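You operate a simulated robot arm through the tools that you are given. There is no shell and no other tool. Be economical: measure what you need, move in short steps, check, and stop when the job is done.

Carry out the task below with a simulated robot arm. There is one attempt and no reset: what you move stays moved.

TASK
Empty the vacuum's dust cup into the dust bin.
Fine: the vacuum is off; unlatch the cup first, seat it again and latch it.

It is judged by the outcome, as a careful person would: the job done as asked, and still so three seconds after it is handed in. It fails if anything else is knocked over, pushed out of place, dropped, spilled or broken.

THE ROBOT
A 6-joint arm with a two-finger parallel gripper, fixed in place. Base frame: the origin is at the foot of the arm, x ahead of it, y to its left, z up; the work surface is at about z = 0. Lengths are in m, angles in degrees, forces in N, time in s.
With the tool pointing down near the work surface it reaches from about 0.14 to 0.58 m from the base axis. Its first joint turns from -66.0 to 66.0 degrees. Payload 2.1 kg.
Tool frame: the origin (TCP) lies between the finger pads and is the grasp point; the fingertips stand 0.03 m ahead of it; z points along the fingers, y is the line along which they close. The gripper opens to 0.094 m. The fingers are 0.028 m wide and 0.01 m thick; the gripper's body (0.05 by 0.096 m) begins 0.055 m behind the TCP.
Orientation is that of the tool frame in the base frame, as [roll, pitch, yaw] about the fixed x, y, z axes, in that order (R = Rz(yaw) Ry(pitch) Rx(roll)). With the fingers straight down and closing along the base's y, the tool's x points along the base's -x, its y along +y and its z along -z.

THE INTERFACE
- The arm moves only by the tool move_arm. Its argument "targets" is a list of rows, each a list of 7 numbers: the shift along the base's x, y, z in units of 300 mm (1.0 is 300 mm), then the turn, a rotation vector about the base's x, y, z in units of 90 degrees (1.0 is 90 degrees), then the gripper command, from -1 (shut) to 1 (fully open), values between in proportion. In form: [[dx, dy, dz, ax, ay, az, fingers], ...]. A call has 1 to 8 rows; each row is the pose to reach, as a shift and turn from the pose commanded when the call began. A call with a number of a shift or a turn outside -1 to 1 is refused whole. A row lasts 0.2 s, in which the tool goes at most 0.05 m and 8.6 degrees; a call with a longer step from one row to the next is refused whole, and so is a gripper value outside its range. A pose out of reach is approached as far as the arm can. The call stops where the force on the tool passes 70 N (or 10 N more than at its start, if that is more) or the arm is blocked; 0.2 s more then pass. The fingers move at their own pace (about 0.072 m/s each) and stop on an object; they squeeze with about 33 N. The grip force told is the motor's: it shows also when the fingers shut on nothing. Time passes only in rows, and 0.2 s behind the last, so rows that repeat a pose let the fingers close. It gives the time, the measured TCP pose, the force on the tool (base axes), the opening and the grip force at its end, in the units of the frame above (readings bear some noise).
- Cameras (640 x 400 px; columns grow to the right, rows downward): "scene" is fixed at [0.0317, -0.3438, 0.4815]; the picture's right is [0.96, -0.27, 0.00], its down [-0.12, -0.42, -0.90] and it looks along [0.25, 0.87, -0.43] (base axes); focal length 246 px, centre (320, 200). "wrist" rides on the gripper at [-0.037, 0, -0.058] in the tool frame; the picture's right is [0.00, -1.00, 0.00], its down [0.97, 0.00, -0.24] and it looks along [0.24, 0.00, 0.97] (tool axes); focal length 218 px, centre (320, 200).
- capture(camera): a new picture of that camera. No time passes.
- point_at(camera, pixels): there is no depth. For up to 12 entries [column, row, z] of the newest picture of that camera ("zoom" is the newest enlarged one), the place [x, y] in the base frame at which the ray of that pixel passes the height z, good to about 0.003 m, but the place of the scene camera against the robot may be out by one fixed shift of up to 0.025 m in any direction. No time passes.
- close_up(camera, box): a new picture of the part [left, top, right, bottom] of that camera's present view, enlarged. No time passes.
- hand_in(): hands the job in; it is judged then, once.

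Work in short steps. Measure before you move; look again where a grasp or a placing could have gone wrong, and mend it. You have 80 turns and 38 pictures in all, the two below and enlarged ones among them. Open the gripper and draw the arm clear of the work before you hand the job in, unless the task says otherwise; then end with one line.

The tools are called by a JSON object that holds its "fn" and its "kwargs". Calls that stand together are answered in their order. move_arm: Moves the arm, as the interface text tells. Its arguments: {"type":"object","properties":{"targets":{"type":"array","items":{"type":"array","items":{"type":"number"}}}},"required":["targets"]} The other tools are called the same way: capture (camera) takes a picture; point_at (camera, pixels) gives the place at which the rays of pixels pass given heights; close_up (camera, box) takes an enlarged picture of a part of a camera's view; hand_in () hands the job in.

At the start:

```text
time_s: 0.0
tcp_pos: [0.2181, 0.1838, 0.464]
tcp_rot: [-180.0, -0.1, -180.0]
ft_force: [0.3, 0.1, -0.3]
opening: 0.0938
grip_force: 0.1
```

scene: 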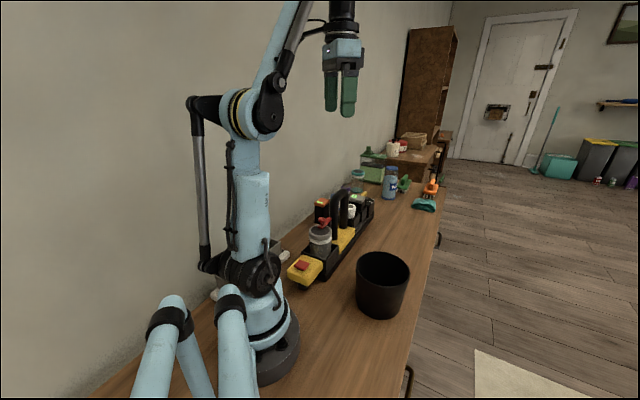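
wrist: 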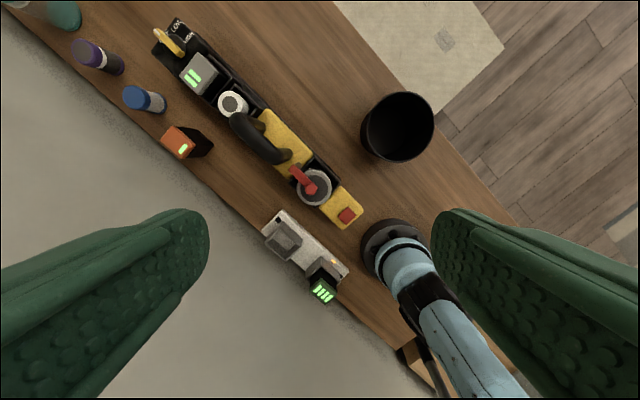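

I start by enlarging the vacuum in both views to find the cup, latch and handle.

{"fn": "close_up", "kwargs": {"camera": "scene", "box": [270, 170, 430, 320]}}

{"fn": "close_up", "kwargs": {"camera": "wrist", "box": [220, 80, 440, 240]}}

```text
2.67 times, centred on (350, 245) of scene
```

zoom: 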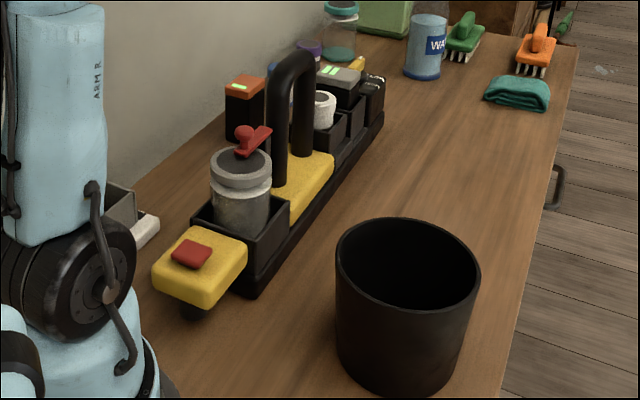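

```text
2.50 times, centred on (330, 160) of wrist
```

zoom: 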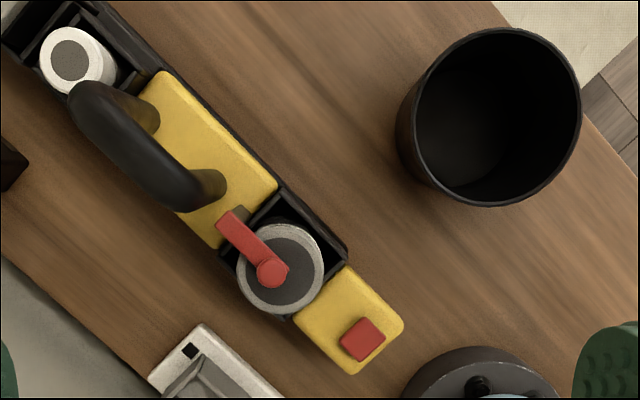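

I measure the key points at a few assumed heights, using the wrist view (zoom): knob, lever end, cup rim edges, bin rim edges.

{"fn": "point_at", "kwargs": {"camera": "wrist", "pixels": [[312, 189, 0.1], [296, 170, 0.1], [313, 187, 0.08], [297, 187, 0.09], [331, 187, 0.09], [362, 128, 0.12], [433, 128, 0.12], [398, 92, 0.12], [398, 162, 0.12], [347, 216, 0.05], [265, 125, 0.05], [170, 20, 0.02]]}}

{"fn": "point_at", "kwargs": {"camera": "scene", "pixels": [[321, 221, 0.1], [321, 221, 0.13], [320, 232, 0.09], [320, 232, 0.11], [382, 266, 0.1], [382, 266, 0.13], [355, 255, 0.12], [409, 265, 0.12], [380, 317, 0.0], [332, 278, 0.0]]}}

```text
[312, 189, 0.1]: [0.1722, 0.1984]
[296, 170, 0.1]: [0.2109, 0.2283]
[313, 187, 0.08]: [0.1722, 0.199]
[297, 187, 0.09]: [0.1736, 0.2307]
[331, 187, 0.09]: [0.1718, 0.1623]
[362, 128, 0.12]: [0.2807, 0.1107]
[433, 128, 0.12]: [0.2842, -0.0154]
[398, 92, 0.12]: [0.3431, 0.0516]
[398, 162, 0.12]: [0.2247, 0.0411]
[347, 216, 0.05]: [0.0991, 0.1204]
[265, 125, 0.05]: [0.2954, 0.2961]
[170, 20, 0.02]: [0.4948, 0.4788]
```

```text
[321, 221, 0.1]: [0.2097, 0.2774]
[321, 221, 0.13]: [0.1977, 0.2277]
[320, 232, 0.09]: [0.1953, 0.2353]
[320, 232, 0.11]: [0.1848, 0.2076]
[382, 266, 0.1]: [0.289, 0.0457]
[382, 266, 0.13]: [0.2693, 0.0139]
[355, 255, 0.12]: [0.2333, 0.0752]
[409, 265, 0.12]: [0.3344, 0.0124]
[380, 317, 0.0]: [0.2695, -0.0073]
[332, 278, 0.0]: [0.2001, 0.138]
```

Heights are still uncertain, so I enlarge the latch further from the scene camera and drop the arm for a closer wrist view of the cup.

{"fn": "close_up", "kwargs": {"camera": "scene", "box": [296, 205, 360, 245]}}

{"fn": "move_arm", "kwargs": {"targets": [[-0.02, 0, -0.15, 0, 0, 0, 0], [-0.05, 0, -0.3, 0, 0, 0, 0], [-0.1, 0, -0.45, 0, 0, 0, 0], [-0.1, 0, -0.58, 0, 0, 0, 0]]}}

{"fn": "capture", "kwargs": {"camera": "wrist"}}

```text
10.00 times, centred on (328, 225) of scene
```

zoom: 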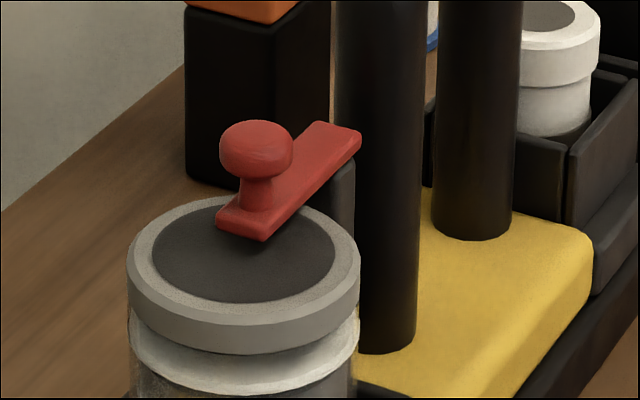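

```text
time_s: 1.0
tcp_pos: [0.1896, 0.1845, 0.2924]
tcp_rot: [-180.0, 0.0, -180.0]
ft_force: [-1.0, 0.7, 0.2]
opening: 0.0471
grip_force: 0.0
```

```text
32 pictures are left
```

wrist: 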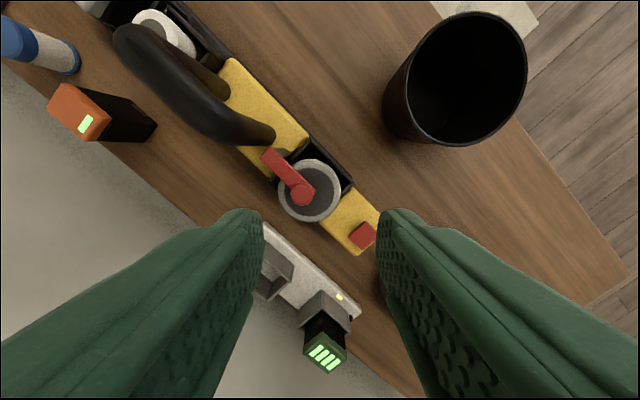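

Lever: bar from a post by the handle to a mushroom knob over the cup centre (~[0.179, 0.201], z≈0.13 by triangulation). I turn the gripper 43° so its fingers straddle the bar, and look closer from above.

{"fn": "move_arm", "kwargs": {"targets": [[0, 0, 0, 0, 0, 0.09, 0], [0, 0.02, 0, 0, 0, 0.18, 0], [-0.01, 0.03, 0, 0, 0, 0.27, 0], [-0.02, 0.04, 0, 0, 0, 0.36, 0], [-0.03, 0.057, -0.05, 0, 0, 0.45, 0], [-0.03, 0.057, -0.1, 0, 0, 0.478, 0]]}}

{"fn": "capture", "kwargs": {"camera": "wrist"}}

{"fn": "capture", "kwargs": {"camera": "scene"}}

```text
time_s: 2.4
tcp_pos: [0.1796, 0.2012, 0.2601]
tcp_rot: [-180.0, -0.1, -136.8]
ft_force: [-0.4, 0.1, 0.0]
opening: 0.0469
grip_force: 0.1
```

```text
31 pictures are left
```

wrist: 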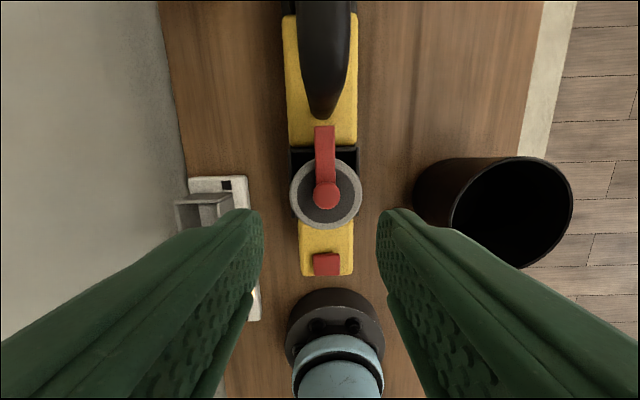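

```text
30 pictures are left
```

scene: 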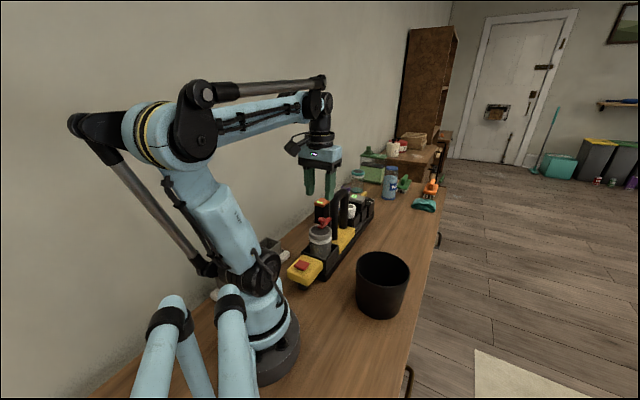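

Aligned: the knob sits ~6 mm to picture-right and 5 mm toward the base from the TCP. I correct and descend to TCP z≈0.165 (tips 0.135), then check height.

{"fn": "move_arm", "kwargs": {"targets": [[0.002, -0.026, -0.1, 0, 0, 0, 0], [0.002, -0.026, -0.22, 0, 0, 0, 0], [0.002, -0.026, -0.316, 0, 0, 0, 0]]}}

{"fn": "capture", "kwargs": {"camera": "wrist"}}

{"fn": "close_up", "kwargs": {"camera": "scene", "box": [280, 165, 376, 225]}}

```text
time_s: 3.2
tcp_pos: [0.1823, 0.1943, 0.1652]
tcp_rot: [180.0, 0.1, -137.0]
ft_force: [-1.3, -0.6, 8.2]
opening: 0.047
grip_force: 0.0
```

```text
29 pictures are left
```

wrist: 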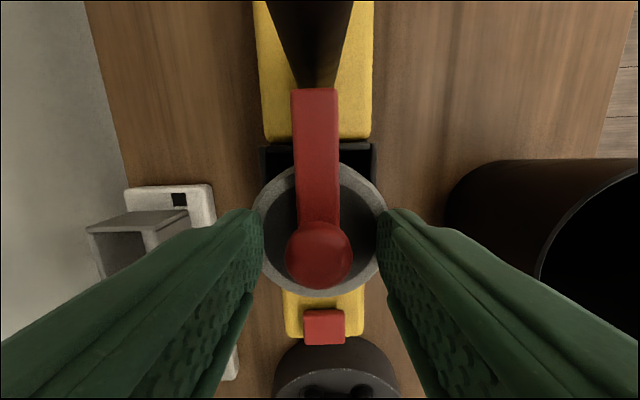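

```text
6.67 times, centred on (328, 195) of scene
```

zoom: 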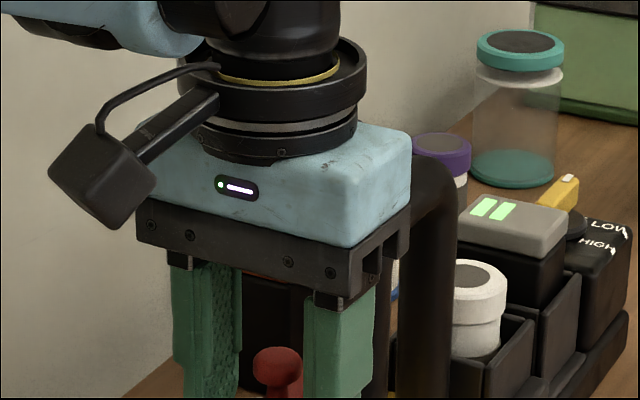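

The reading shows 8 N upward; I hold one row to see whether this is a contact or just the stop's transient.

{"fn": "move_arm", "kwargs": {"targets": [[0, 0, 0, 0, 0, 0, 0]]}}

```text
time_s: 3.6
tcp_pos: [0.1825, 0.1961, 0.1653]
tcp_rot: [180.0, 0.0, -137.1]
ft_force: [-1.4, -1.2, 6.9]
opening: 0.0467
grip_force: 0.1
```

A steady ~7 N contact, pushing up and back toward the base — likely the gripper body against the tall handle. I back up and tilt the tool 30° so its body leans away from the handle, still above the knob.

{"fn": "move_arm", "kwargs": {"targets": [[-0.02, -0.02, 0.1, 0, 0, 0, 0.2], [-0.04, -0.04, 0.17, 0.057, -0.061, 0, 0.2], [-0.04, -0.04, 0.17, 0.114, -0.122, 0, 0.2], [-0.04, -0.04, 0.17, 0.171, -0.182, 0, 0.2], [-0.017, -0.017, 0.15, 0.228, -0.243, 0, 0.2]]}}

{"fn": "capture", "kwargs": {"camera": "wrist"}}

```text
time_s: 4.8
tcp_pos: [0.176, 0.1888, 0.2104]
tcp_rot: [179.8, 30.1, -137.0]
ft_force: [0.4, -0.6, 0.2]
opening: 0.0563
grip_force: 0.1
```

```text
27 pictures are left
```

wrist: 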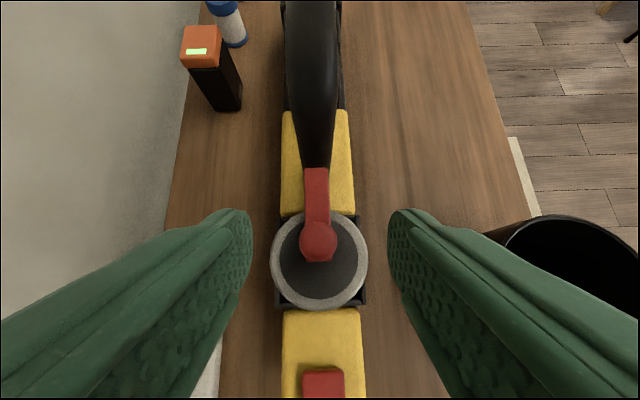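

Clear view: knob at (318, 241), fingers well to both sides, no contact force. I descend to put the tips around the knob.

{"fn": "move_arm", "kwargs": {"targets": [[0.01, 0.01, -0.08, 0, 0, 0, 0.2], [0.01, 0.01, -0.15, 0, 0, 0, 0.2]]}}

{"fn": "capture", "kwargs": {"camera": "wrist"}}

{"fn": "close_up", "kwargs": {"camera": "scene", "box": [280, 185, 376, 245]}}

```text
time_s: 5.4
tcp_pos: [0.1805, 0.1917, 0.1675]
tcp_rot: [179.9, 30.3, -137.0]
ft_force: [-8.2, -9.1, 50.1]
opening: 0.0567
grip_force: 0.0
```

```text
26 pictures are left
```

wrist: 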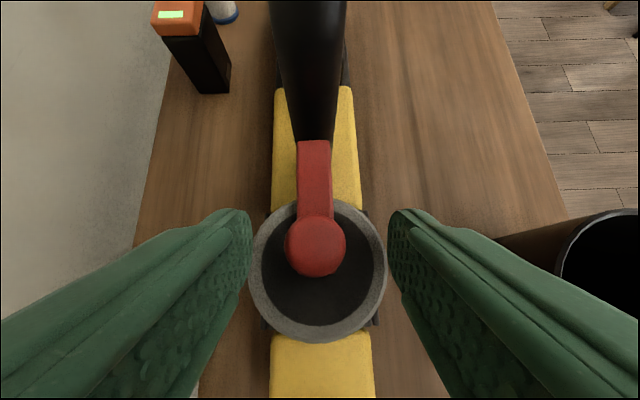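

```text
6.67 times, centred on (328, 215) of scene
```

zoom: 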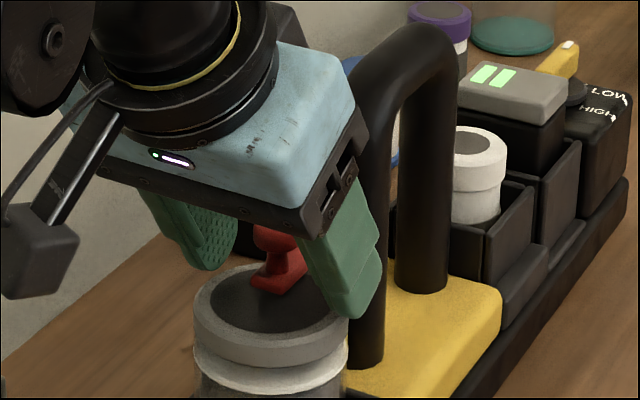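

50 N: the fingertips are sitting on the cup rim, so the rim is higher than I thought (z≈0.134, radius ≈0.031, knob ≈0.16). I raise off the rim and close on the knob.

{"fn": "move_arm", "kwargs": {"targets": [[0, 0, 0.045, 0, 0, 0, 0.2], [0, 0, 0.045, 0, 0, 0, -0.4], [0, 0, 0.045, 0, 0, 0, -1], [0, 0, 0.045, 0, 0, 0, -1]]}}

{"fn": "capture", "kwargs": {"camera": "wrist"}}

```text
time_s: 6.4
tcp_pos: [0.1776, 0.1906, 0.1783]
tcp_rot: [180.0, 29.9, -136.9]
ft_force: [0.0, 0.9, -0.7]
opening: 0.0187
grip_force: 33.0
```

```text
24 pictures are left
```

wrist: 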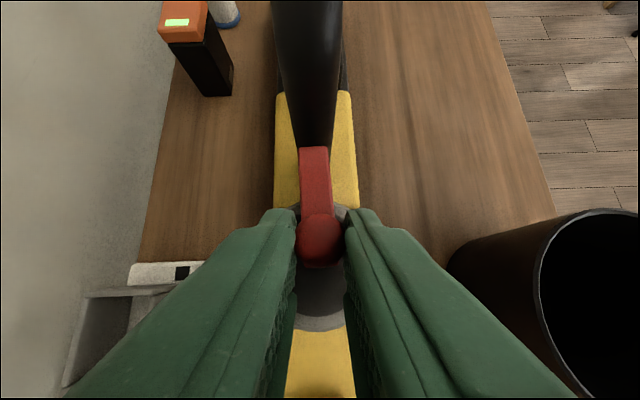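

Knob gripped (0.0187 m). I test a small sideways move of 8 mm toward the bin side, about the post, reading the force.

{"fn": "move_arm", "kwargs": {"targets": [[0.009, -0.0097, 0, 0, 0, 0, -1], [0.019, -0.0185, 0, 0, 0, 0, -1]]}}

```text
time_s: 7.0
tcp_pos: [0.1824, 0.1849, 0.1791]
tcp_rot: [179.9, 30.0, -137.0]
ft_force: [0.5, 0.1, 0.0]
opening: 0.0187
grip_force: 33.2
```

It swings freely. I continue the arc about the post to ~50° and check.

{"fn": "move_arm", "kwargs": {"targets": [[0.0395, -0.0178, 0.005, 0, 0, 0, -1], [0.0853, -0.0232, 0.01, 0, 0, 0, -1]]}}

{"fn": "capture", "kwargs": {"camera": "wrist"}}

```text
time_s: 7.6
tcp_pos: [0.2088, 0.1771, 0.1832]
tcp_rot: [179.8, 30.0, -137.0]
ft_force: [-1.2, -1.4, -6.1]
opening: 0.0188
grip_force: 33.4
```

```text
23 pictures are left
```

wrist: 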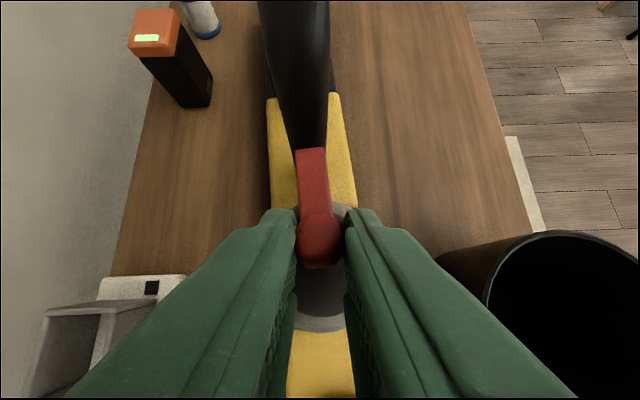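

The whole vacuum slid with the gripper (it moved in the picture together with the cup), as the fingers hold the lever rigidly. I reverse the same path exactly to put the vacuum back before trying a proper rotation about the post.

{"fn": "move_arm", "kwargs": {"targets": [[-0.0458, 0.0054, -0.008, 0, 0, 0, -1], [-0.0663, 0.0047, -0.01, 0, 0, 0, -1], [-0.0853, 0.0232, -0.01, 0, 0, 0, -1], [-0.1043, 0.0417, -0.01, 0, 0, 0, -1], [-0.1043, 0.0417, -0.01, 0, 0, 0, -1]]}}

{"fn": "capture", "kwargs": {"camera": "wrist"}}

{"fn": "close_up", "kwargs": {"camera": "scene", "box": [270, 170, 430, 320]}}

```text
time_s: 8.8
tcp_pos: [0.1769, 0.1905, 0.1799]
tcp_rot: [180.0, 29.9, -137.0]
ft_force: [-0.8, -1.7, -8.4]
opening: 0.0187
grip_force: 33.1
```

```text
22 pictures are left
```

wrist: 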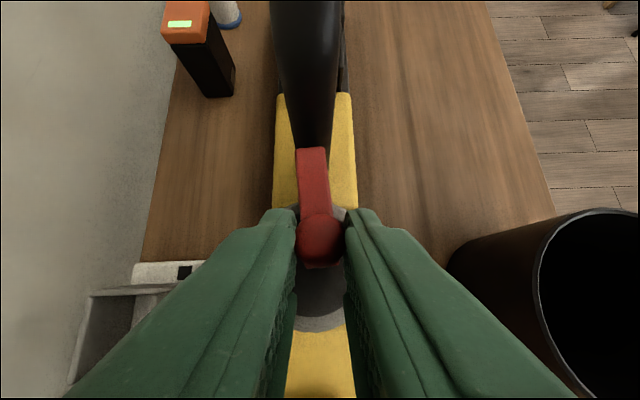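

```text
2.67 times, centred on (350, 245) of scene
```

zoom: 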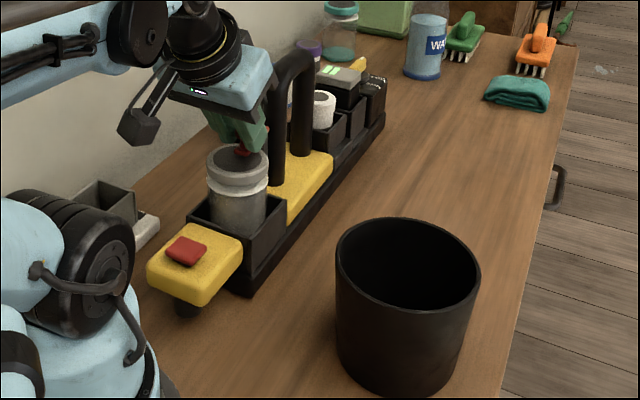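

The vacuum is back within a few mm. Now I try a rigid 15° turn of the lever about the post, with the gripper yawing along with it.

{"fn": "move_arm", "kwargs": {"targets": [[0.0187, -0.015, 0, 0, 0, 0.089, -1], [0.0367, -0.0255, 0, 0, 0, 0.167, -1]]}}

{"fn": "capture", "kwargs": {"camera": "wrist"}}

```text
time_s: 9.4
tcp_pos: [0.1889, 0.1826, 0.1805]
tcp_rot: [180.0, 30.0, -121.9]
ft_force: [-1.6, -1.7, -6.5]
opening: 0.0188
grip_force: 33.2
```

```text
20 pictures are left
```

wrist: 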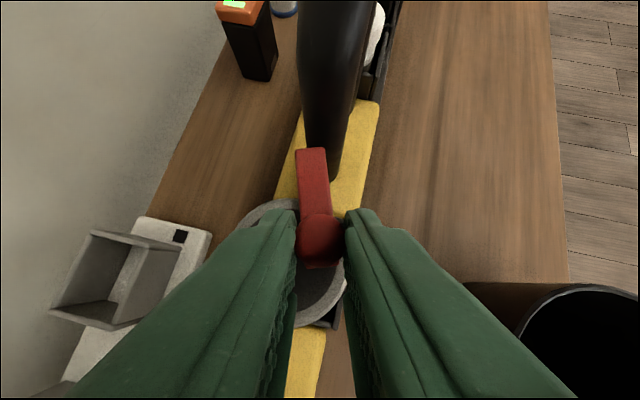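

The lever turns on the post and the vacuum stays. I continue to ~47°, checking force.

{"fn": "move_arm", "kwargs": {"targets": [[0.0217, -0.0094, 0, 0, 0, 0.0889, -1], [0.0445, -0.0158, 0, 0, 0, 0.1778, -1], [0.0683, -0.0187, 0, 0, 0, 0.2667, -1], [0.0919, -0.0185, 0, 0, 0, 0.3556, -1]]}}

{"fn": "capture", "kwargs": {"camera": "wrist"}}

```text
time_s: 10.4
tcp_pos: [0.2174, 0.1764, 0.178]
tcp_rot: [180.0, 29.9, -89.8]
ft_force: [0.2, 1.3, -8.0]
opening: 0.0187
grip_force: 32.5
```

```text
19 pictures are left
```

wrist: 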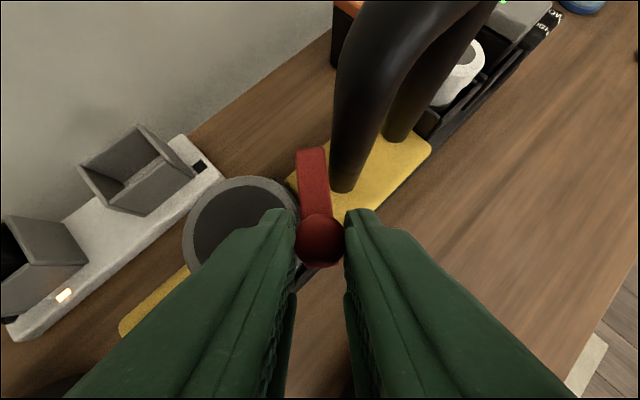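

Lever is nearly off the cup. I carry on to ~79°, then look.

{"fn": "move_arm", "kwargs": {"targets": [[0.0237, 0.0035, 0, 0, 0, 0.0889, -1], [0.0466, 0.0103, 0, 0, 0, 0.1778, -1], [0.0681, 0.0205, 0, 0, 0, 0.2667, -1], [0.0881, 0.0333, 0, 0, 0, 0.3556, -1]]}}

{"fn": "capture", "kwargs": {"camera": "wrist"}}

```text
time_s: 11.4
tcp_pos: [0.2437, 0.1879, 0.18]
tcp_rot: [179.9, 29.9, -57.8]
ft_force: [-0.2, 0.7, -7.6]
opening: 0.0186
grip_force: 32.7
```

```text
18 pictures are left
```

wrist: 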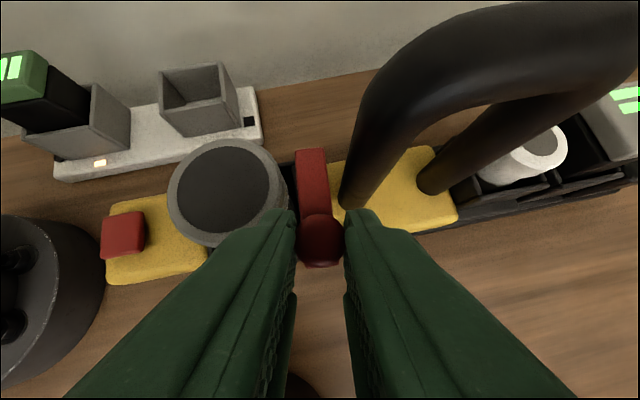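

Lever fully aside (~80°), vacuum unmoved. I open slightly and back out along the tool axis.

{"fn": "move_arm", "kwargs": {"targets": [[0, 0, 0, 0, 0, 0, -0.4], [0, 0, 0, 0, 0, 0, -0.4], [0.027, -0.042, 0.087, 0, 0, 0, -0.4], [0.053, -0.085, 0.173, 0, 0, 0, -0.2], [0.08, -0.127, 0.26, 0, 0, 0, 0.4]]}}

{"fn": "capture", "kwargs": {"camera": "wrist"}}

```text
time_s: 12.6
tcp_pos: [0.2678, 0.1494, 0.2571]
tcp_rot: [179.9, 30.0, -57.9]
ft_force: [0.1, -0.2, -0.2]
opening: 0.0656
grip_force: 0.1
```

```text
17 pictures are left
```

wrist: 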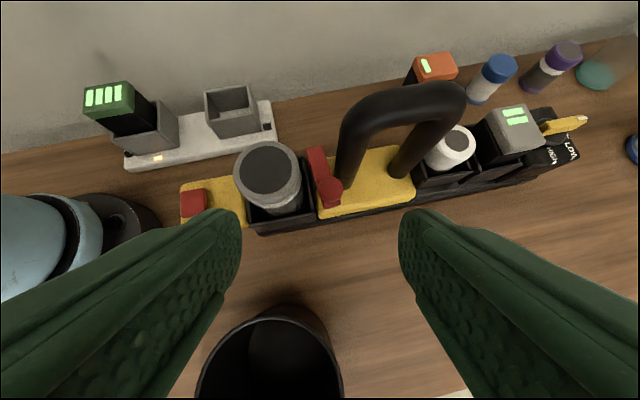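

The latch is clear of the cup. I enlarge and measure the cup rim centre for the grasp.

{"fn": "close_up", "kwargs": {"camera": "wrist", "box": [200, 110, 360, 250]}}

{"fn": "point_at", "kwargs": {"camera": "wrist", "pixels": [[267, 170, 0.134], [234, 172, 0.134], [301, 168, 0.134], [271, 361, 0.13], [197, 380, 0.13], [343, 380, 0.13], [330, 192, 0.16]]}}

```text
2.86 times, centred on (280, 180) of wrist
```

zoom: 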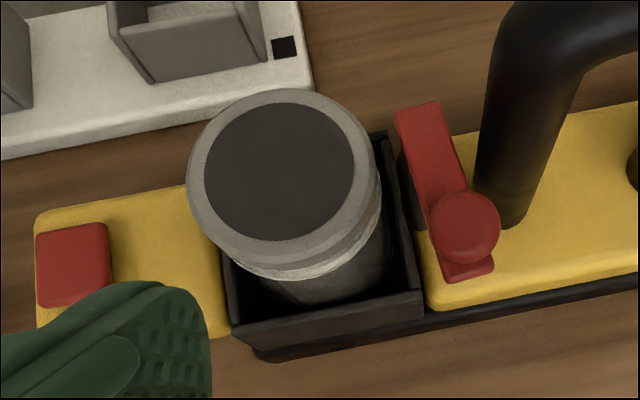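

```text
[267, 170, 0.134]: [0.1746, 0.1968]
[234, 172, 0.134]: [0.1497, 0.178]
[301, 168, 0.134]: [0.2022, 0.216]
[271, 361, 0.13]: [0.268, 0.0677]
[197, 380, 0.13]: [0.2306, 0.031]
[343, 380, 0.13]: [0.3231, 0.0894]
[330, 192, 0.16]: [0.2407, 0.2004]
```

Rim centre ≈ (0.176, 0.196), radius ≈0.032. I swing the gripper back to the along-axis orientation above the cup.

{"fn": "move_arm", "kwargs": {"targets": [[-0.05, 0.005, 0.03, 0, 0, -0.0944, 0.6], [-0.1, 0.01, 0.045, 0, 0, -0.189, 0.7], [-0.15, 0.015, 0.045, 0, 0, -0.283, 0.7], [-0.2, 0.02, 0.045, 0, 0, -0.378, 0.7], [-0.25, 0.025, 0.045, 0, 0, -0.472, 0.7], [-0.3, 0.03, 0.045, 0, 0, -0.567, 0.7], [-0.35, 0.035, 0.045, 0, 0, -0.661, 0.7], [-0.389, 0.035, 0.045, 0, 0, -0.756, 0.7]]}}

{"fn": "move_arm", "kwargs": {"targets": [[-0.03, -0.005, -0.06, 0.038, -0.041, -0.061, 0.7], [-0.053, -0.013, -0.16, 0.076, -0.081, -0.122, 0.7]]}}

{"fn": "capture", "kwargs": {"camera": "wrist"}}

```text
time_s: 14.4
tcp_pos: [0.1614, 0.1693, 0.2751]
tcp_rot: [-180.0, 30.0, -126.0]
ft_force: [-1.5, -0.6, -0.2]
opening: 0.08
grip_force: 0.1
out of reach, approached as far as the arm can: row 8
```

```text
time_s: 15.0
tcp_pos: [0.1729, 0.215, 0.2323]
tcp_rot: [-178.9, 40.0, -136.1]
ft_force: [1.0, 0.1, 0.3]
opening: 0.08
grip_force: 0.0
out of reach, approached as far as the arm can: row 1, 2
```

```text
15 pictures are left
```

wrist: 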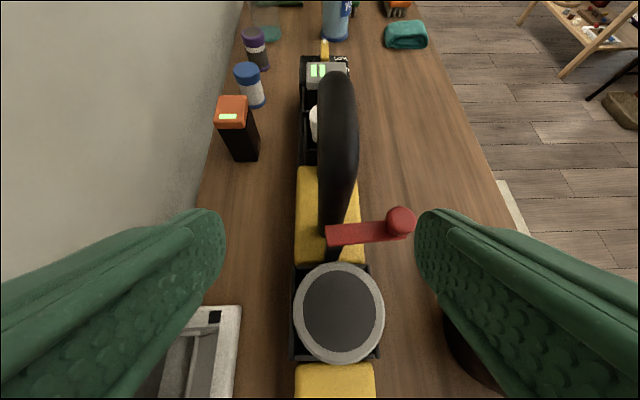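

At 40° tilt that close is out of reach; I return to 30° tilt and check where the commanded pose stands.

{"fn": "move_arm", "kwargs": {"targets": [[0, 0, 0.02, -0.038, 0.041, 0, 0.7], [0.0, 0.0, 0.02, -0.076, 0.081, 0, 0.7]]}}

```text
time_s: 15.6
tcp_pos: [0.1736, 0.2124, 0.24]
tcp_rot: [-179.0, 29.9, -136.4]
ft_force: [-0.2, -0.5, -0.3]
opening: 0.0797
grip_force: 0.1
```

The reference is the reached pose. I move over the cup at z≈0.20 and look.

{"fn": "move_arm", "kwargs": {"targets": [[0.008, -0.055, -0.06, 0, 0, 0, 0.7], [0.008, -0.055, -0.13, 0, 0, 0, 0.7]]}}

{"fn": "capture", "kwargs": {"camera": "wrist"}}

```text
time_s: 16.2
tcp_pos: [0.1774, 0.1981, 0.1988]
tcp_rot: [-179.1, 29.9, -136.4]
ft_force: [-0.4, -0.1, -0.3]
opening: 0.0802
grip_force: 0.0
```

```text
14 pictures are left
```

wrist: 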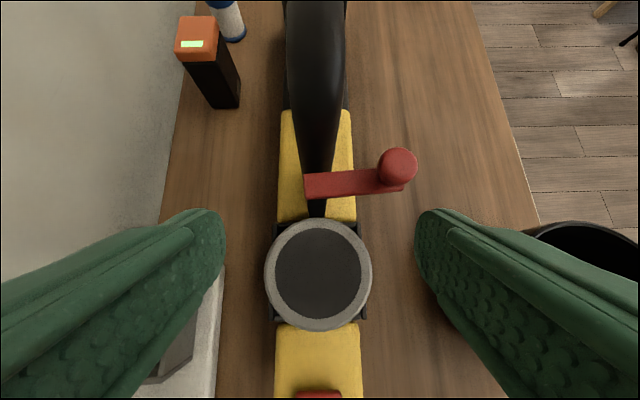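

Cup centred between the fingers (rim centre (318, 274)), ~3 mm toward the base. I descend in two steps watching force.

{"fn": "move_arm", "kwargs": {"targets": [[-0.009, -0.004, -0.1, 0, 0, 0, 0.7], [-0.009, -0.004, -0.18, 0, 0, 0, 0.7], [-0.009, -0.004, -0.23, 0, 0, 0, 0.7]]}}

{"fn": "capture", "kwargs": {"camera": "wrist"}}

{"fn": "close_up", "kwargs": {"camera": "scene", "box": [270, 190, 382, 260]}}

```text
time_s: 17.0
tcp_pos: [0.1729, 0.1941, 0.1322]
tcp_rot: [-179.1, 29.9, -136.5]
ft_force: [0.1, 0.0, 0.3]
opening: 0.0801
grip_force: 0.2
```

```text
13 pictures are left
```

wrist: 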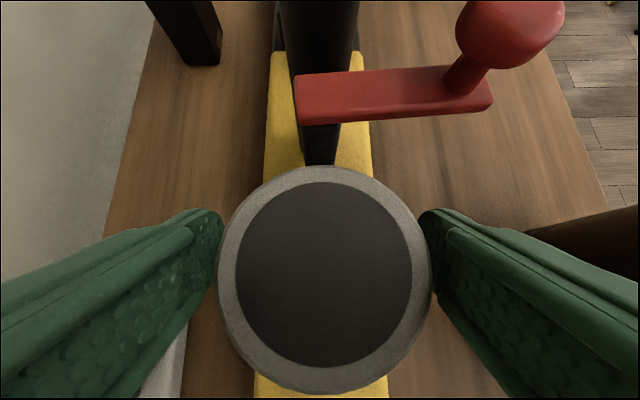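

```text
5.71 times, centred on (326, 225) of scene
```

zoom: 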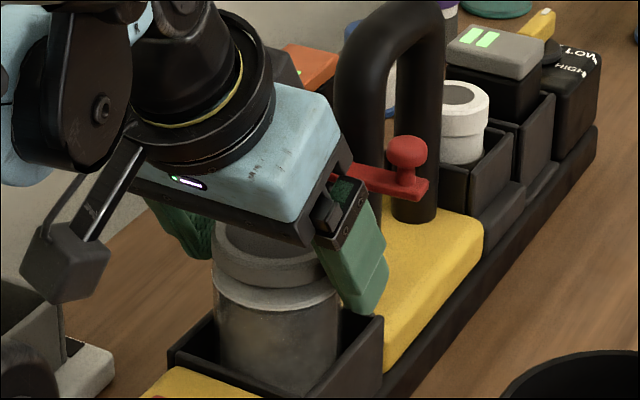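

No contact, cup centred. I go 5 mm lower for a firmer hold, and close.

{"fn": "move_arm", "kwargs": {"targets": [[0.003, 0.003, -0.017, 0, 0, 0, 0.7], [0.003, 0.003, -0.017, 0, 0, 0, 0], [0.003, 0.003, -0.017, 0, 0, 0, -1], [0.003, 0.003, -0.017, 0, 0, 0, -1]]}}

```text
time_s: 18.0
tcp_pos: [0.175, 0.1965, 0.1268]
tcp_rot: [-179.0, 29.8, -136.4]
ft_force: [0.3, 0.4, 1.1]
opening: 0.0641
grip_force: 33.3
```

Gripped at 0.064 m. I lift straight up in small steps to check it comes free without dragging the vacuum.

{"fn": "move_arm", "kwargs": {"targets": [[0, 0, 0.03, 0, 0, 0, -1], [0, 0, 0.07, 0, 0, 0, -1], [0, 0, 0.13, 0, 0, 0, -1]]}}

{"fn": "close_up", "kwargs": {"camera": "scene", "box": [270, 170, 430, 320]}}

```text
time_s: 18.8
tcp_pos: [0.1743, 0.1959, 0.1663]
tcp_rot: [-179.0, 29.9, -136.5]
ft_force: [0.1, -0.1, -1.5]
opening: 0.0642
grip_force: 33.3
```

```text
2.67 times, centred on (350, 245) of scene
```

zoom: 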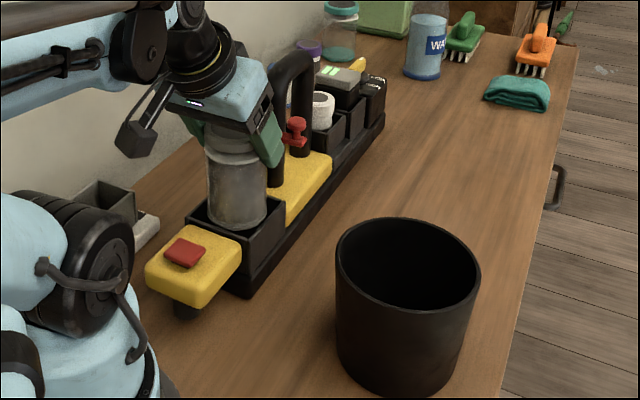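

The cup rises alone (1.5 N). I lift another 80 mm to clear the cradle.

{"fn": "move_arm", "kwargs": {"targets": [[0, 0, 0.1, 0, 0, 0, -1], [0, 0, 0.2, 0, 0, 0, -1], [0, 0, 0.28, 0, 0, 0, -1]]}}

{"fn": "close_up", "kwargs": {"camera": "scene", "box": [270, 170, 430, 320]}}

```text
time_s: 19.6
tcp_pos: [0.1746, 0.199, 0.2501]
tcp_rot: [-178.9, 29.9, -136.4]
ft_force: [0.4, 1.0, -0.8]
opening: 0.064
grip_force: 32.6
```

```text
2.67 times, centred on (350, 245) of scene
```

zoom: 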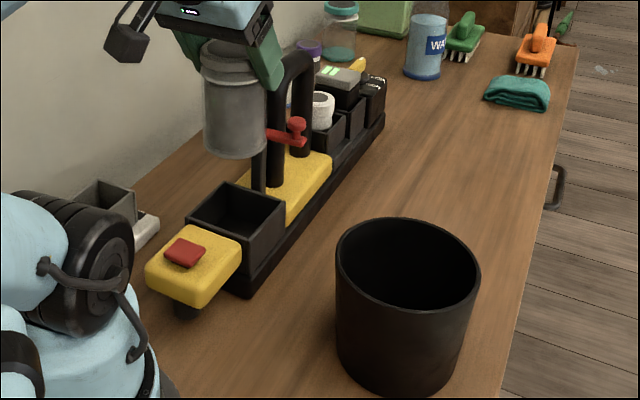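

Cup is free and the vacuum stands still. I carry it upright toward the bin while yawing the gripper.

{"fn": "move_arm", "kwargs": {"targets": [[0.04, -0.055, 0.04, 0, 0, 0.0944, -1], [0.083, -0.114, 0.1, 0, 0, 0.189, -1], [0.125, -0.171, 0.1, 0, 0, 0.283, -1], [0.167, -0.228, 0.1, 0, 0, 0.378, -1], [0.208, -0.286, 0.1, 0, 0, 0.472, -1], [0.25, -0.343, 0.1, 0, 0, 0.567, -1], [0.291, -0.4, 0.1, 0, 0, 0.661, -1], [0.333, -0.457, 0.1, 0, 0, 0.756, -1]]}}

{"fn": "capture", "kwargs": {"camera": "scene"}}

{"fn": "capture", "kwargs": {"camera": "wrist"}}

```text
time_s: 21.4
tcp_pos: [0.2735, 0.0593, 0.2788]
tcp_rot: [-179.0, 30.0, -68.2]
ft_force: [-1.0, -0.2, -1.3]
opening: 0.0639
grip_force: 32.8
```

```text
9 pictures are left
```

scene: 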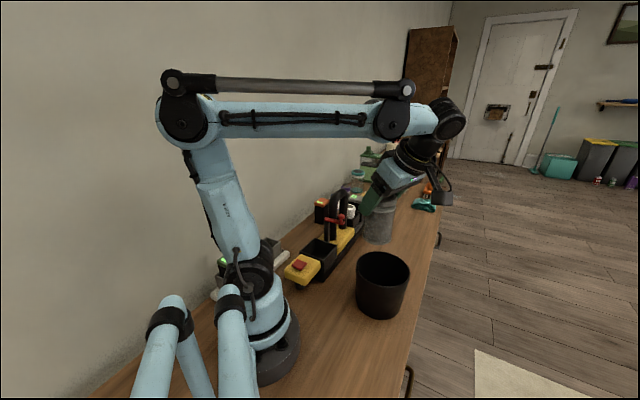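

```text
8 pictures are left
```

wrist: 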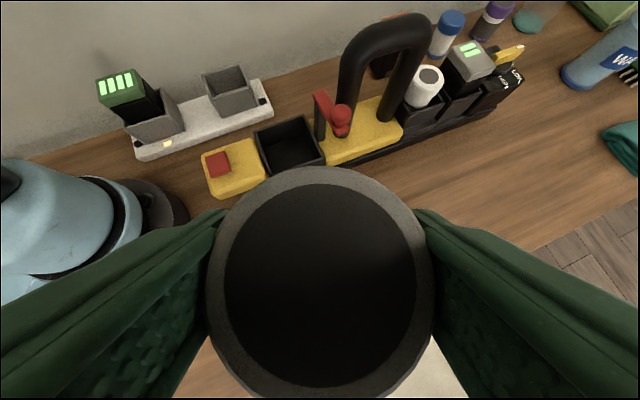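

Cup is over the bin (centre ≈ (0.285, 0.046), rim z ≈0.115). I centre, and pitch the tool up toward horizontal in steps, tipping the cup 60° over the bin.

{"fn": "move_arm", "kwargs": {"targets": [[0.01, -0.01, 0, 0.0772, 0.0312, 0, -1], [0.025, -0.014, -0.02, 0.1545, 0.0625, 0, -1], [0.025, -0.014, -0.05, 0.2317, 0.0937, 0, -1], [0.025, -0.014, -0.08, 0.309, 0.125, 0, -1], [0.025, -0.014, -0.11, 0.386, 0.156, 0, -1], [0.025, -0.014, -0.14, 0.4635, 0.1875, 0, -1], [0.025, -0.014, -0.16, 0.5407, 0.2187, 0, -1], [0.025, -0.014, -0.17, 0.618, 0.25, 0, -1]]}}

{"fn": "close_up", "kwargs": {"camera": "scene", "box": [300, 130, 500, 330]}}

```text
time_s: 23.2
tcp_pos: [0.3011, 0.1543, 0.2265]
tcp_rot: [85.6, 89.6, -164.1]
ft_force: [0.0, -0.9, -0.6]
opening: 0.0633
grip_force: 32.7
out of reach, approached as far as the arm can: row 3, 4, 5, 6, 7, 8
```

```text
2.00 times, centred on (400, 230) of scene
```

zoom: 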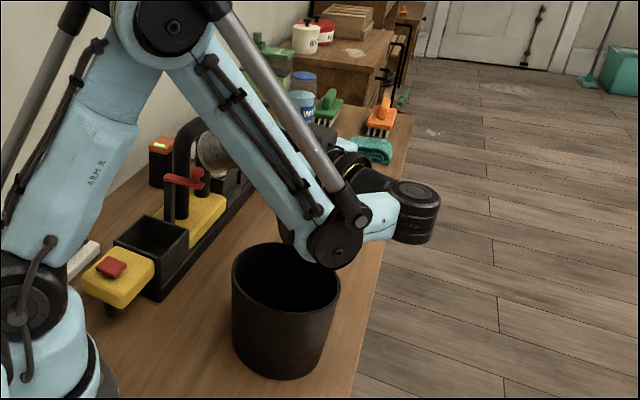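

The reach failed (position drifted to y=0.154 because the arm cannot take that lateral horizontal pose), so I reverse at once back to the upright pose above the bin.

{"fn": "move_arm", "kwargs": {"targets": [[-0.01, -0.04, 0.03, -0.0772, -0.0312, 0, -1], [-0.02, -0.08, 0.06, -0.1545, -0.0625, 0, -1], [-0.03, -0.12, 0.09, -0.2317, -0.0937, 0, -1], [-0.045, -0.16, 0.12, -0.309, -0.125, 0, -1], [-0.06, -0.2, 0.15, -0.386, -0.156, 0, -1], [-0.07, -0.24, 0.175, -0.4635, -0.1875, 0, -1], [-0.08, -0.28, 0.19, -0.5407, -0.2187, 0, -1], [-0.09, -0.317, 0.2, -0.618, -0.25, 0, -1]]}}

{"fn": "capture", "kwargs": {"camera": "wrist"}}

```text
time_s: 25.0
tcp_pos: [0.2739, 0.0596, 0.2857]
tcp_rot: [-179.0, 29.8, -68.3]
ft_force: [0.5, -0.1, -1.6]
opening: 0.0635
grip_force: 32.5
out of reach, approached as far as the arm can: row 1, 2, 3
```

```text
6 pictures are left
```

wrist: 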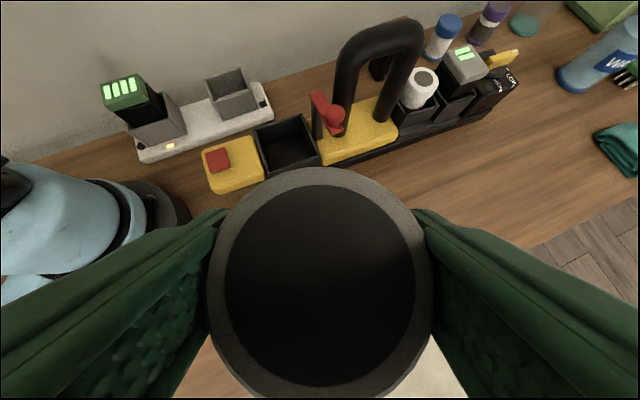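

No spill, everything in place. New plan: pour in the radial plane, with the tool swinging through vertical to point back at the base. First yaw the gripper to the radial direction over the bin.

{"fn": "move_arm", "kwargs": {"targets": [[0.01, -0.005, 0, 0, 0, -0.0944, -1], [0.02, -0.01, 0, 0, 0, -0.189, -1], [0.03, -0.02, 0, 0, 0, -0.283, -1], [0.035, -0.03, 0, 0, 0, -0.378, -1], [0.035, -0.04, 0, 0, 0, -0.472, -1], [0.035, -0.045, 0, 0, 0, -0.567, -1], [0.035, -0.045, 0, 0, 0, -0.661, -1], [0.035, -0.045, 0, 0, 0, -0.756, -1]]}}

{"fn": "move_arm", "kwargs": {"targets": [[0, 0, 0, 0, 0, -0.0944, -1], [0, 0, 0, 0, 0, -0.189, -1], [0, 0, 0, 0, 0, -0.283, -1], [0, 0, 0, 0, 0, -0.378, -1]]}}

```text
time_s: 26.8
tcp_pos: [0.2853, 0.0474, 0.289]
tcp_rot: [-179.0, 30.0, -136.4]
ft_force: [0.2, 0.2, -0.7]
opening: 0.0634
grip_force: 33.0
```

```text
time_s: 27.8
tcp_pos: [0.2859, 0.0469, 0.2886]
tcp_rot: [-178.9, 29.9, -170.3]
ft_force: [0.3, -0.4, -2.1]
opening: 0.0634
grip_force: 32.8
```

Now I swing the tool 34° back through vertical (cup tips, mouth outward) watching reach.

{"fn": "move_arm", "kwargs": {"targets": [[-0.01, 0, 0, -0.0151, 0.0876, 0, -1], [-0.02, 0, 0, -0.0302, 0.1752, 0, -1], [-0.03, -0.005, 0, -0.0453, 0.2628, 0, -1], [-0.03, -0.005, 0, -0.0604, 0.3504, 0, -1]]}}

{"fn": "move_arm", "kwargs": {"targets": [[0, 0, 0, -0.0151, 0.0876, 0, -1], [0, 0, 0, -0.0302, 0.1752, 0, -1]]}}

```text
time_s: 28.8
tcp_pos: [0.2755, 0.0454, 0.2878]
tcp_rot: [-178.9, -2.2, -170.3]
ft_force: [1.0, -0.3, -1.0]
opening: 0.0635
grip_force: 32.9
```

```text
time_s: 29.4
tcp_pos: [0.2766, 0.0466, 0.288]
tcp_rot: [-178.9, -18.2, -170.4]
ft_force: [0.5, -0.2, -0.6]
opening: 0.0635
grip_force: 32.7
```

No reach trouble at 48° tip. Continue in small steps, lowering a little.

{"fn": "move_arm", "kwargs": {"targets": [[0, 0, -0.03, -0.0151, 0.0876, 0, -1], [0, 0, -0.06, -0.0302, 0.1752, 0, -1], [0, 0, -0.1, -0.0453, 0.2628, 0, -1]]}}

{"fn": "move_arm", "kwargs": {"targets": [[0, 0, -0.02, -0.0151, 0.0876, 0, -1], [0, 0, -0.04, -0.0302, 0.1752, 0, -1]]}}

{"fn": "close_up", "kwargs": {"camera": "scene", "box": [280, 130, 500, 330]}}

```text
time_s: 30.2
tcp_pos: [0.2793, 0.0393, 0.2619]
tcp_rot: [-178.8, -25.2, -170.1]
ft_force: [1.2, 0.4, -1.7]
opening: 0.0636
grip_force: 33.2
out of reach, approached as far as the arm can: row 2, 3
```

```text
time_s: 30.8
tcp_pos: [0.2799, 0.0362, 0.2592]
tcp_rot: [-178.8, -25.2, -170.0]
ft_force: [0.1, 0.9, -0.1]
opening: 0.0633
grip_force: 33.2
out of reach, approached as far as the arm can: row 1, 2
```

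```text
2.00 times, centred on (390, 230) of scene
```

zoom: 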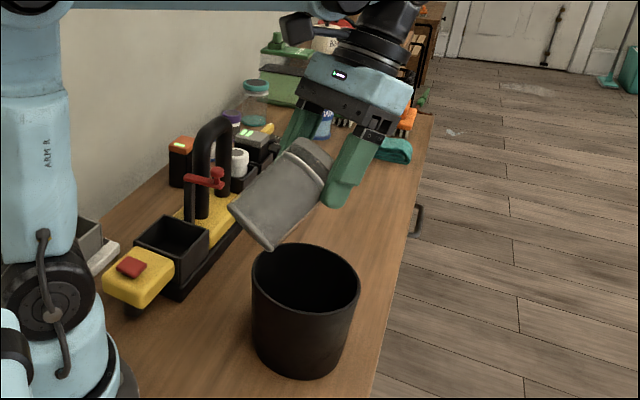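

The wrist pitch limit stops this at 55° tip. The sideways swing earlier failed only through its heading, so I return the tool to vertical and yaw it to point toward +y (heading 93°), over the bin.

{"fn": "move_arm", "kwargs": {"targets": [[0.005, 0.01, 0.03, 0.0159, -0.0919, 0, -1], [0.01, 0.02, 0.06, 0.0317, -0.1839, 0, -1], [0.017, 0.033, 0.087, 0.0476, -0.2758, 0, -1]]}}

{"fn": "move_arm", "kwargs": {"targets": [[0, 0, 0, 0, 0, 0.0944, -1], [0, 0, 0, 0, 0, 0.189, -1], [0, 0, 0, 0, 0, 0.283, -1], [0, 0, 0, 0, 0, 0.378, -1], [0, 0, 0, 0, 0, 0.472, -1], [0, 0, 0, 0, 0, 0.567, -1], [0, 0, 0, 0, 0, 0.661, -1], [0, 0, 0, 0, 0, 0.756, -1]]}}

{"fn": "move_arm", "kwargs": {"targets": [[0, 0, 0, 0, 0, 0.0833, -1], [0, 0, 0, 0, 0, 0.167, -1]]}}

```text
time_s: 31.6
tcp_pos: [0.2818, 0.0461, 0.2865]
tcp_rot: [-178.7, 0.1, -170.0]
ft_force: [-0.4, -1.1, -0.9]
opening: 0.0635
grip_force: 32.3
```

```text
time_s: 33.4
tcp_pos: [0.2813, 0.047, 0.2866]
tcp_rot: [-178.8, 0.0, -101.8]
ft_force: [-0.4, 0.6, -0.7]
opening: 0.0633
grip_force: 32.6
```

```text
time_s: 34.0
tcp_pos: [0.2815, 0.0459, 0.2867]
tcp_rot: [-178.7, 0.0, -86.8]
ft_force: [0.4, -1.0, -0.2]
opening: 0.0633
grip_force: 32.7
```

Now at heading 93°, tool vertical. I lean it toward +y in steps and watch reach (cup first goes upright at 30°, then tips).

{"fn": "move_arm", "kwargs": {"targets": [[0, 0, 0, 0.0943, 0.005, 0, -1], [0, 0, 0, 0.1887, 0.01, 0, -1], [0, 0, 0, 0.283, 0.0147, 0, -1], [0, 0, 0, 0.377, 0.0196, 0, -1], [0, 0, 0, 0.4717, 0.0245, 0, -1]]}}

{"fn": "move_arm", "kwargs": {"targets": [[0, 0, 0, 0.0943, 0.005, 0, -1], [0, 0, 0, 0.1887, 0.01, 0, -1], [0, 0, 0, 0.25, 0.013, 0, -1]]}}

```text
time_s: 35.2
tcp_pos: [0.2823, 0.0461, 0.2845]
tcp_rot: [-178.6, 42.6, -86.9]
ft_force: [-1.0, 0.4, -0.5]
opening: 0.0633
grip_force: 33.4
```

```text
time_s: 36.0
tcp_pos: [0.2817, 0.0462, 0.2858]
tcp_rot: [-178.6, 65.1, -86.9]
ft_force: [-0.2, 0.3, -0.7]
opening: 0.0633
grip_force: 32.5
```

The heading works (65°, still on position). Another 24°.

{"fn": "move_arm", "kwargs": {"targets": [[0, 0, 0, 0.0943, 0.005, 0, -1], [0, 0, 0, 0.1887, 0.01, 0, -1]]}}

{"fn": "move_arm", "kwargs": {"targets": [[0, 0, 0, 0.08, 0.004, 0, -1]]}}

```text
time_s: 36.6
tcp_pos: [0.2907, 0.0636, 0.2861]
tcp_rot: [-178.2, 82.1, -86.6]
ft_force: [-0.1, 0.1, -0.9]
opening: 0.0636
grip_force: 32.4
out of reach, approached as far as the arm can: row 1, 2
```

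```text
time_s: 37.0
tcp_pos: [0.2922, 0.0663, 0.2848]
tcp_rot: [-171.5, 89.3, -79.9]
ft_force: [-0.6, 0.6, -1.9]
opening: 0.0634
grip_force: 32.7
```

Tool is horizontal, but y drifted 2 cm; rotating heading by −5° along with J1 should bring it back over the bin centre.

{"fn": "move_arm", "kwargs": {"targets": [[-0.0, -0.04, 0, 0, 0, -0.033, -1], [-0.01, -0.07, 0, 0, 0, -0.06, -1]]}}

```text
time_s: 37.6
tcp_pos: [0.2869, 0.0439, 0.2849]
tcp_rot: [-173.1, 89.1, -87.0]
ft_force: [-0.1, -0.1, -1.6]
opening: 0.0632
grip_force: 33.6
```

Over the bin and horizontal (cup tipped 60°). I lower 5 cm and roll the first 17° about the tool axis to test the wrist's range.

{"fn": "move_arm", "kwargs": {"targets": [[0, 0.005, -0.09, 0, 0, 0, -1], [0, 0.007, -0.17, 0, 0, 0, -1]]}}

{"fn": "move_arm", "kwargs": {"targets": [[0, 0, 0, 0.003, 0.0943, 0, -1], [0, 0, 0, 0.006, 0.1887, 0, -1]]}}

{"fn": "close_up", "kwargs": {"camera": "scene", "box": [280, 130, 500, 330]}}

```text
time_s: 38.2
tcp_pos: [0.2879, 0.0481, 0.2344]
tcp_rot: [-173.3, 89.2, -87.1]
ft_force: [-0.9, -0.1, -0.9]
opening: 0.0633
grip_force: 32.9
```

```text
time_s: 38.8
tcp_pos: [0.2871, 0.0466, 0.2353]
tcp_rot: [94.5, 72.9, -179.1]
ft_force: [0.6, -1.2, -1.3]
opening: 0.0633
grip_force: 33.1
```

```text
2.00 times, centred on (390, 230) of scene
```

zoom: 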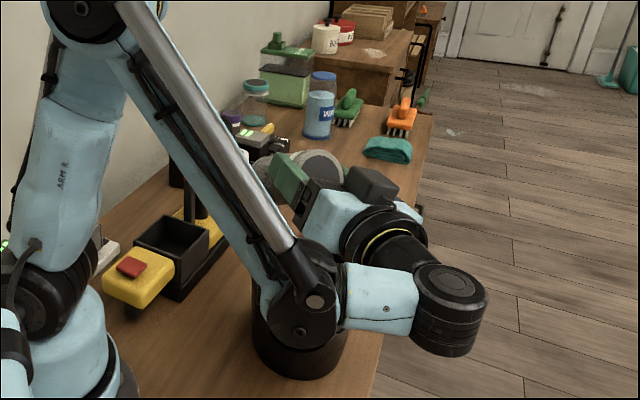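

Roll is reachable and the TCP holds over the bin. I continue rolling.

{"fn": "move_arm", "kwargs": {"targets": [[0, 0, 0, 0.003, 0.0943, 0, -1], [0, 0, 0, 0.006, 0.1887, 0, -1], [0, 0, 0, 0.009, 0.283, 0, -1], [0, 0, 0, 0.012, 0.377, 0, -1], [0, 0, 0, 0.015, 0.4717, 0, -1], [0, 0, 0, 0.018, 0.566, 0, -1], [0, 0, 0, 0.021, 0.66, 0, -1], [0, 0, 0, 0.024, 0.7547, 0, -1]]}}

{"fn": "move_arm", "kwargs": {"targets": [[0, 0, 0, 0.003, 0.0943, 0, -1], [0, 0, 0, 0.006, 0.1887, 0, -1], [0, 0, 0, 0.009, 0.283, 0, -1], [0, 0, 0, 0.012, 0.377, 0, -1], [0, 0, 0, 0.015, 0.4717, 0, -1], [0, 0, 0, 0.018, 0.566, 0, -1], [0, 0, 0, 0.021, 0.66, 0, -1], [0, 0, 0, 0.024, 0.7547, 0, -1]]}}

```text
time_s: 40.6
tcp_pos: [0.2928, 0.0519, 0.2341]
tcp_rot: [92.0, 5.0, 178.7]
ft_force: [-0.9, 0.0, -0.6]
opening: 0.0633
grip_force: 33.2
out of reach, approached as far as the arm can: row 4, 5, 6, 7, 8
```

```text
time_s: 42.4
tcp_pos: [0.294, 0.0578, 0.2337]
tcp_rot: [90.4, -63.1, 179.8]
ft_force: [0.2, 0.0, -0.6]
opening: 0.063
grip_force: 32.7
out of reach, approached as far as the arm can: row 3, 4, 5, 6, 7, 8
```

Rolled ~154° with only ~1 cm drift, still above the bin. I finish the roll and hold a moment to let everything fall.

{"fn": "move_arm", "kwargs": {"targets": [[0, -0.02, 0, 0.003, 0.0943, -0.01, -1], [0, -0.03, 0, 0.006, 0.1887, -0.02, -1], [0, -0.03, 0, 0.009, 0.283, -0.02, -1], [0, -0.03, 0, 0.009, 0.283, -0.02, -1], [0, -0.03, 0, 0.009, 0.283, -0.02, -1], [0, -0.03, 0, 0.009, 0.283, -0.02, -1]]}}

{"fn": "close_up", "kwargs": {"camera": "scene", "box": [280, 130, 500, 330]}}

```text
time_s: 43.8
tcp_pos: [0.2939, 0.0482, 0.2343]
tcp_rot: [79.0, -88.4, -170.8]
ft_force: [-0.3, 0.4, -0.9]
opening: 0.0632
grip_force: 32.6
```

```text
2.00 times, centred on (390, 230) of scene
```

zoom: 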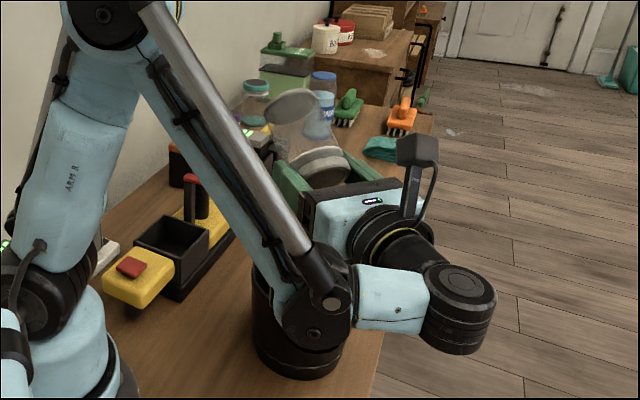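

The cup is now clear and empty. I roll back the same way, raising a little.

{"fn": "move_arm", "kwargs": {"targets": [[0, 0, 0.02, -0.003, -0.0943, 0, -1], [0, 0, 0.04, -0.006, -0.1887, 0, -1], [0, 0, 0.06, -0.009, -0.283, 0, -1], [0, 0, 0.08, -0.012, -0.377, 0, -1], [0, 0, 0.1, -0.015, -0.4717, 0, -1], [0, 0, 0.12, -0.018, -0.566, 0, -1], [0, 0, 0.14, -0.021, -0.66, 0, -1], [0, 0, 0.17, -0.024, -0.7547, 0, -1]]}}

{"fn": "move_arm", "kwargs": {"targets": [[0, 0, 0, -0.003, -0.0943, 0, -1], [0, 0, 0, -0.006, -0.1887, 0, -1], [0, 0, 0, -0.009, -0.283, 0, -1], [0, 0, 0, -0.012, -0.377, 0, -1], [0, 0, 0, -0.015, -0.4717, 0, -1], [0, 0, 0, -0.018, -0.566, 0, -1], [0, 0, 0, -0.021, -0.66, 0, -1], [0, 0, 0, -0.024, -0.7547, 0, -1]]}}

{"fn": "move_arm", "kwargs": {"targets": [[0, 0, 0, -0.003, -0.0943, 0, -1], [0, 0, 0, -0.006, -0.1887, 0, -1], [0, 0, 0, -0.009, -0.283, 0, -1], [0, 0, 0, -0.012, -0.377, 0, -1], [0, 0, 0, -0.015, -0.4717, 0, -1]]}}

```text
time_s: 45.6
tcp_pos: [0.2963, 0.0504, 0.2867]
tcp_rot: [90.1, -20.2, 178.3]
ft_force: [0.8, -0.6, -1.4]
opening: 0.0634
grip_force: 32.9
```

```text
time_s: 47.4
tcp_pos: [0.295, 0.0489, 0.286]
tcp_rot: [90.5, 47.8, 178.5]
ft_force: [0.0, 0.0, -0.7]
opening: 0.0635
grip_force: 33.5
```

```text
time_s: 48.6
tcp_pos: [0.2948, 0.049, 0.2851]
tcp_rot: [-142.0, 89.6, -54.1]
ft_force: [0.4, -1.3, -1.1]
opening: 0.0632
grip_force: 32.9
```

Back at tip 60°. Now I lean the tool back to 30° from vertical, bringing the cup upright.

{"fn": "move_arm", "kwargs": {"targets": [[0, 0, 0, -0.0832, 0, 0, -1], [0, 0, 0, -0.1665, 0, 0, -1], [0, 0, 0, -0.25, 0, 0, -1], [0, 0, 0, -0.333, 0, 0, -1], [0, 0, 0, -0.416, 0, 0, -1], [0, 0, 0, -0.5, 0, 0, -1], [0, 0, 0, -0.583, 0, 0, -1], [0, 0, 0, -0.662, 0, 0, -1]]}}

```text
time_s: 50.4
tcp_pos: [0.2934, 0.0481, 0.2851]
tcp_rot: [-178.0, 30.0, -89.8]
ft_force: [0.9, -0.1, -1.3]
opening: 0.0634
grip_force: 33.0
```

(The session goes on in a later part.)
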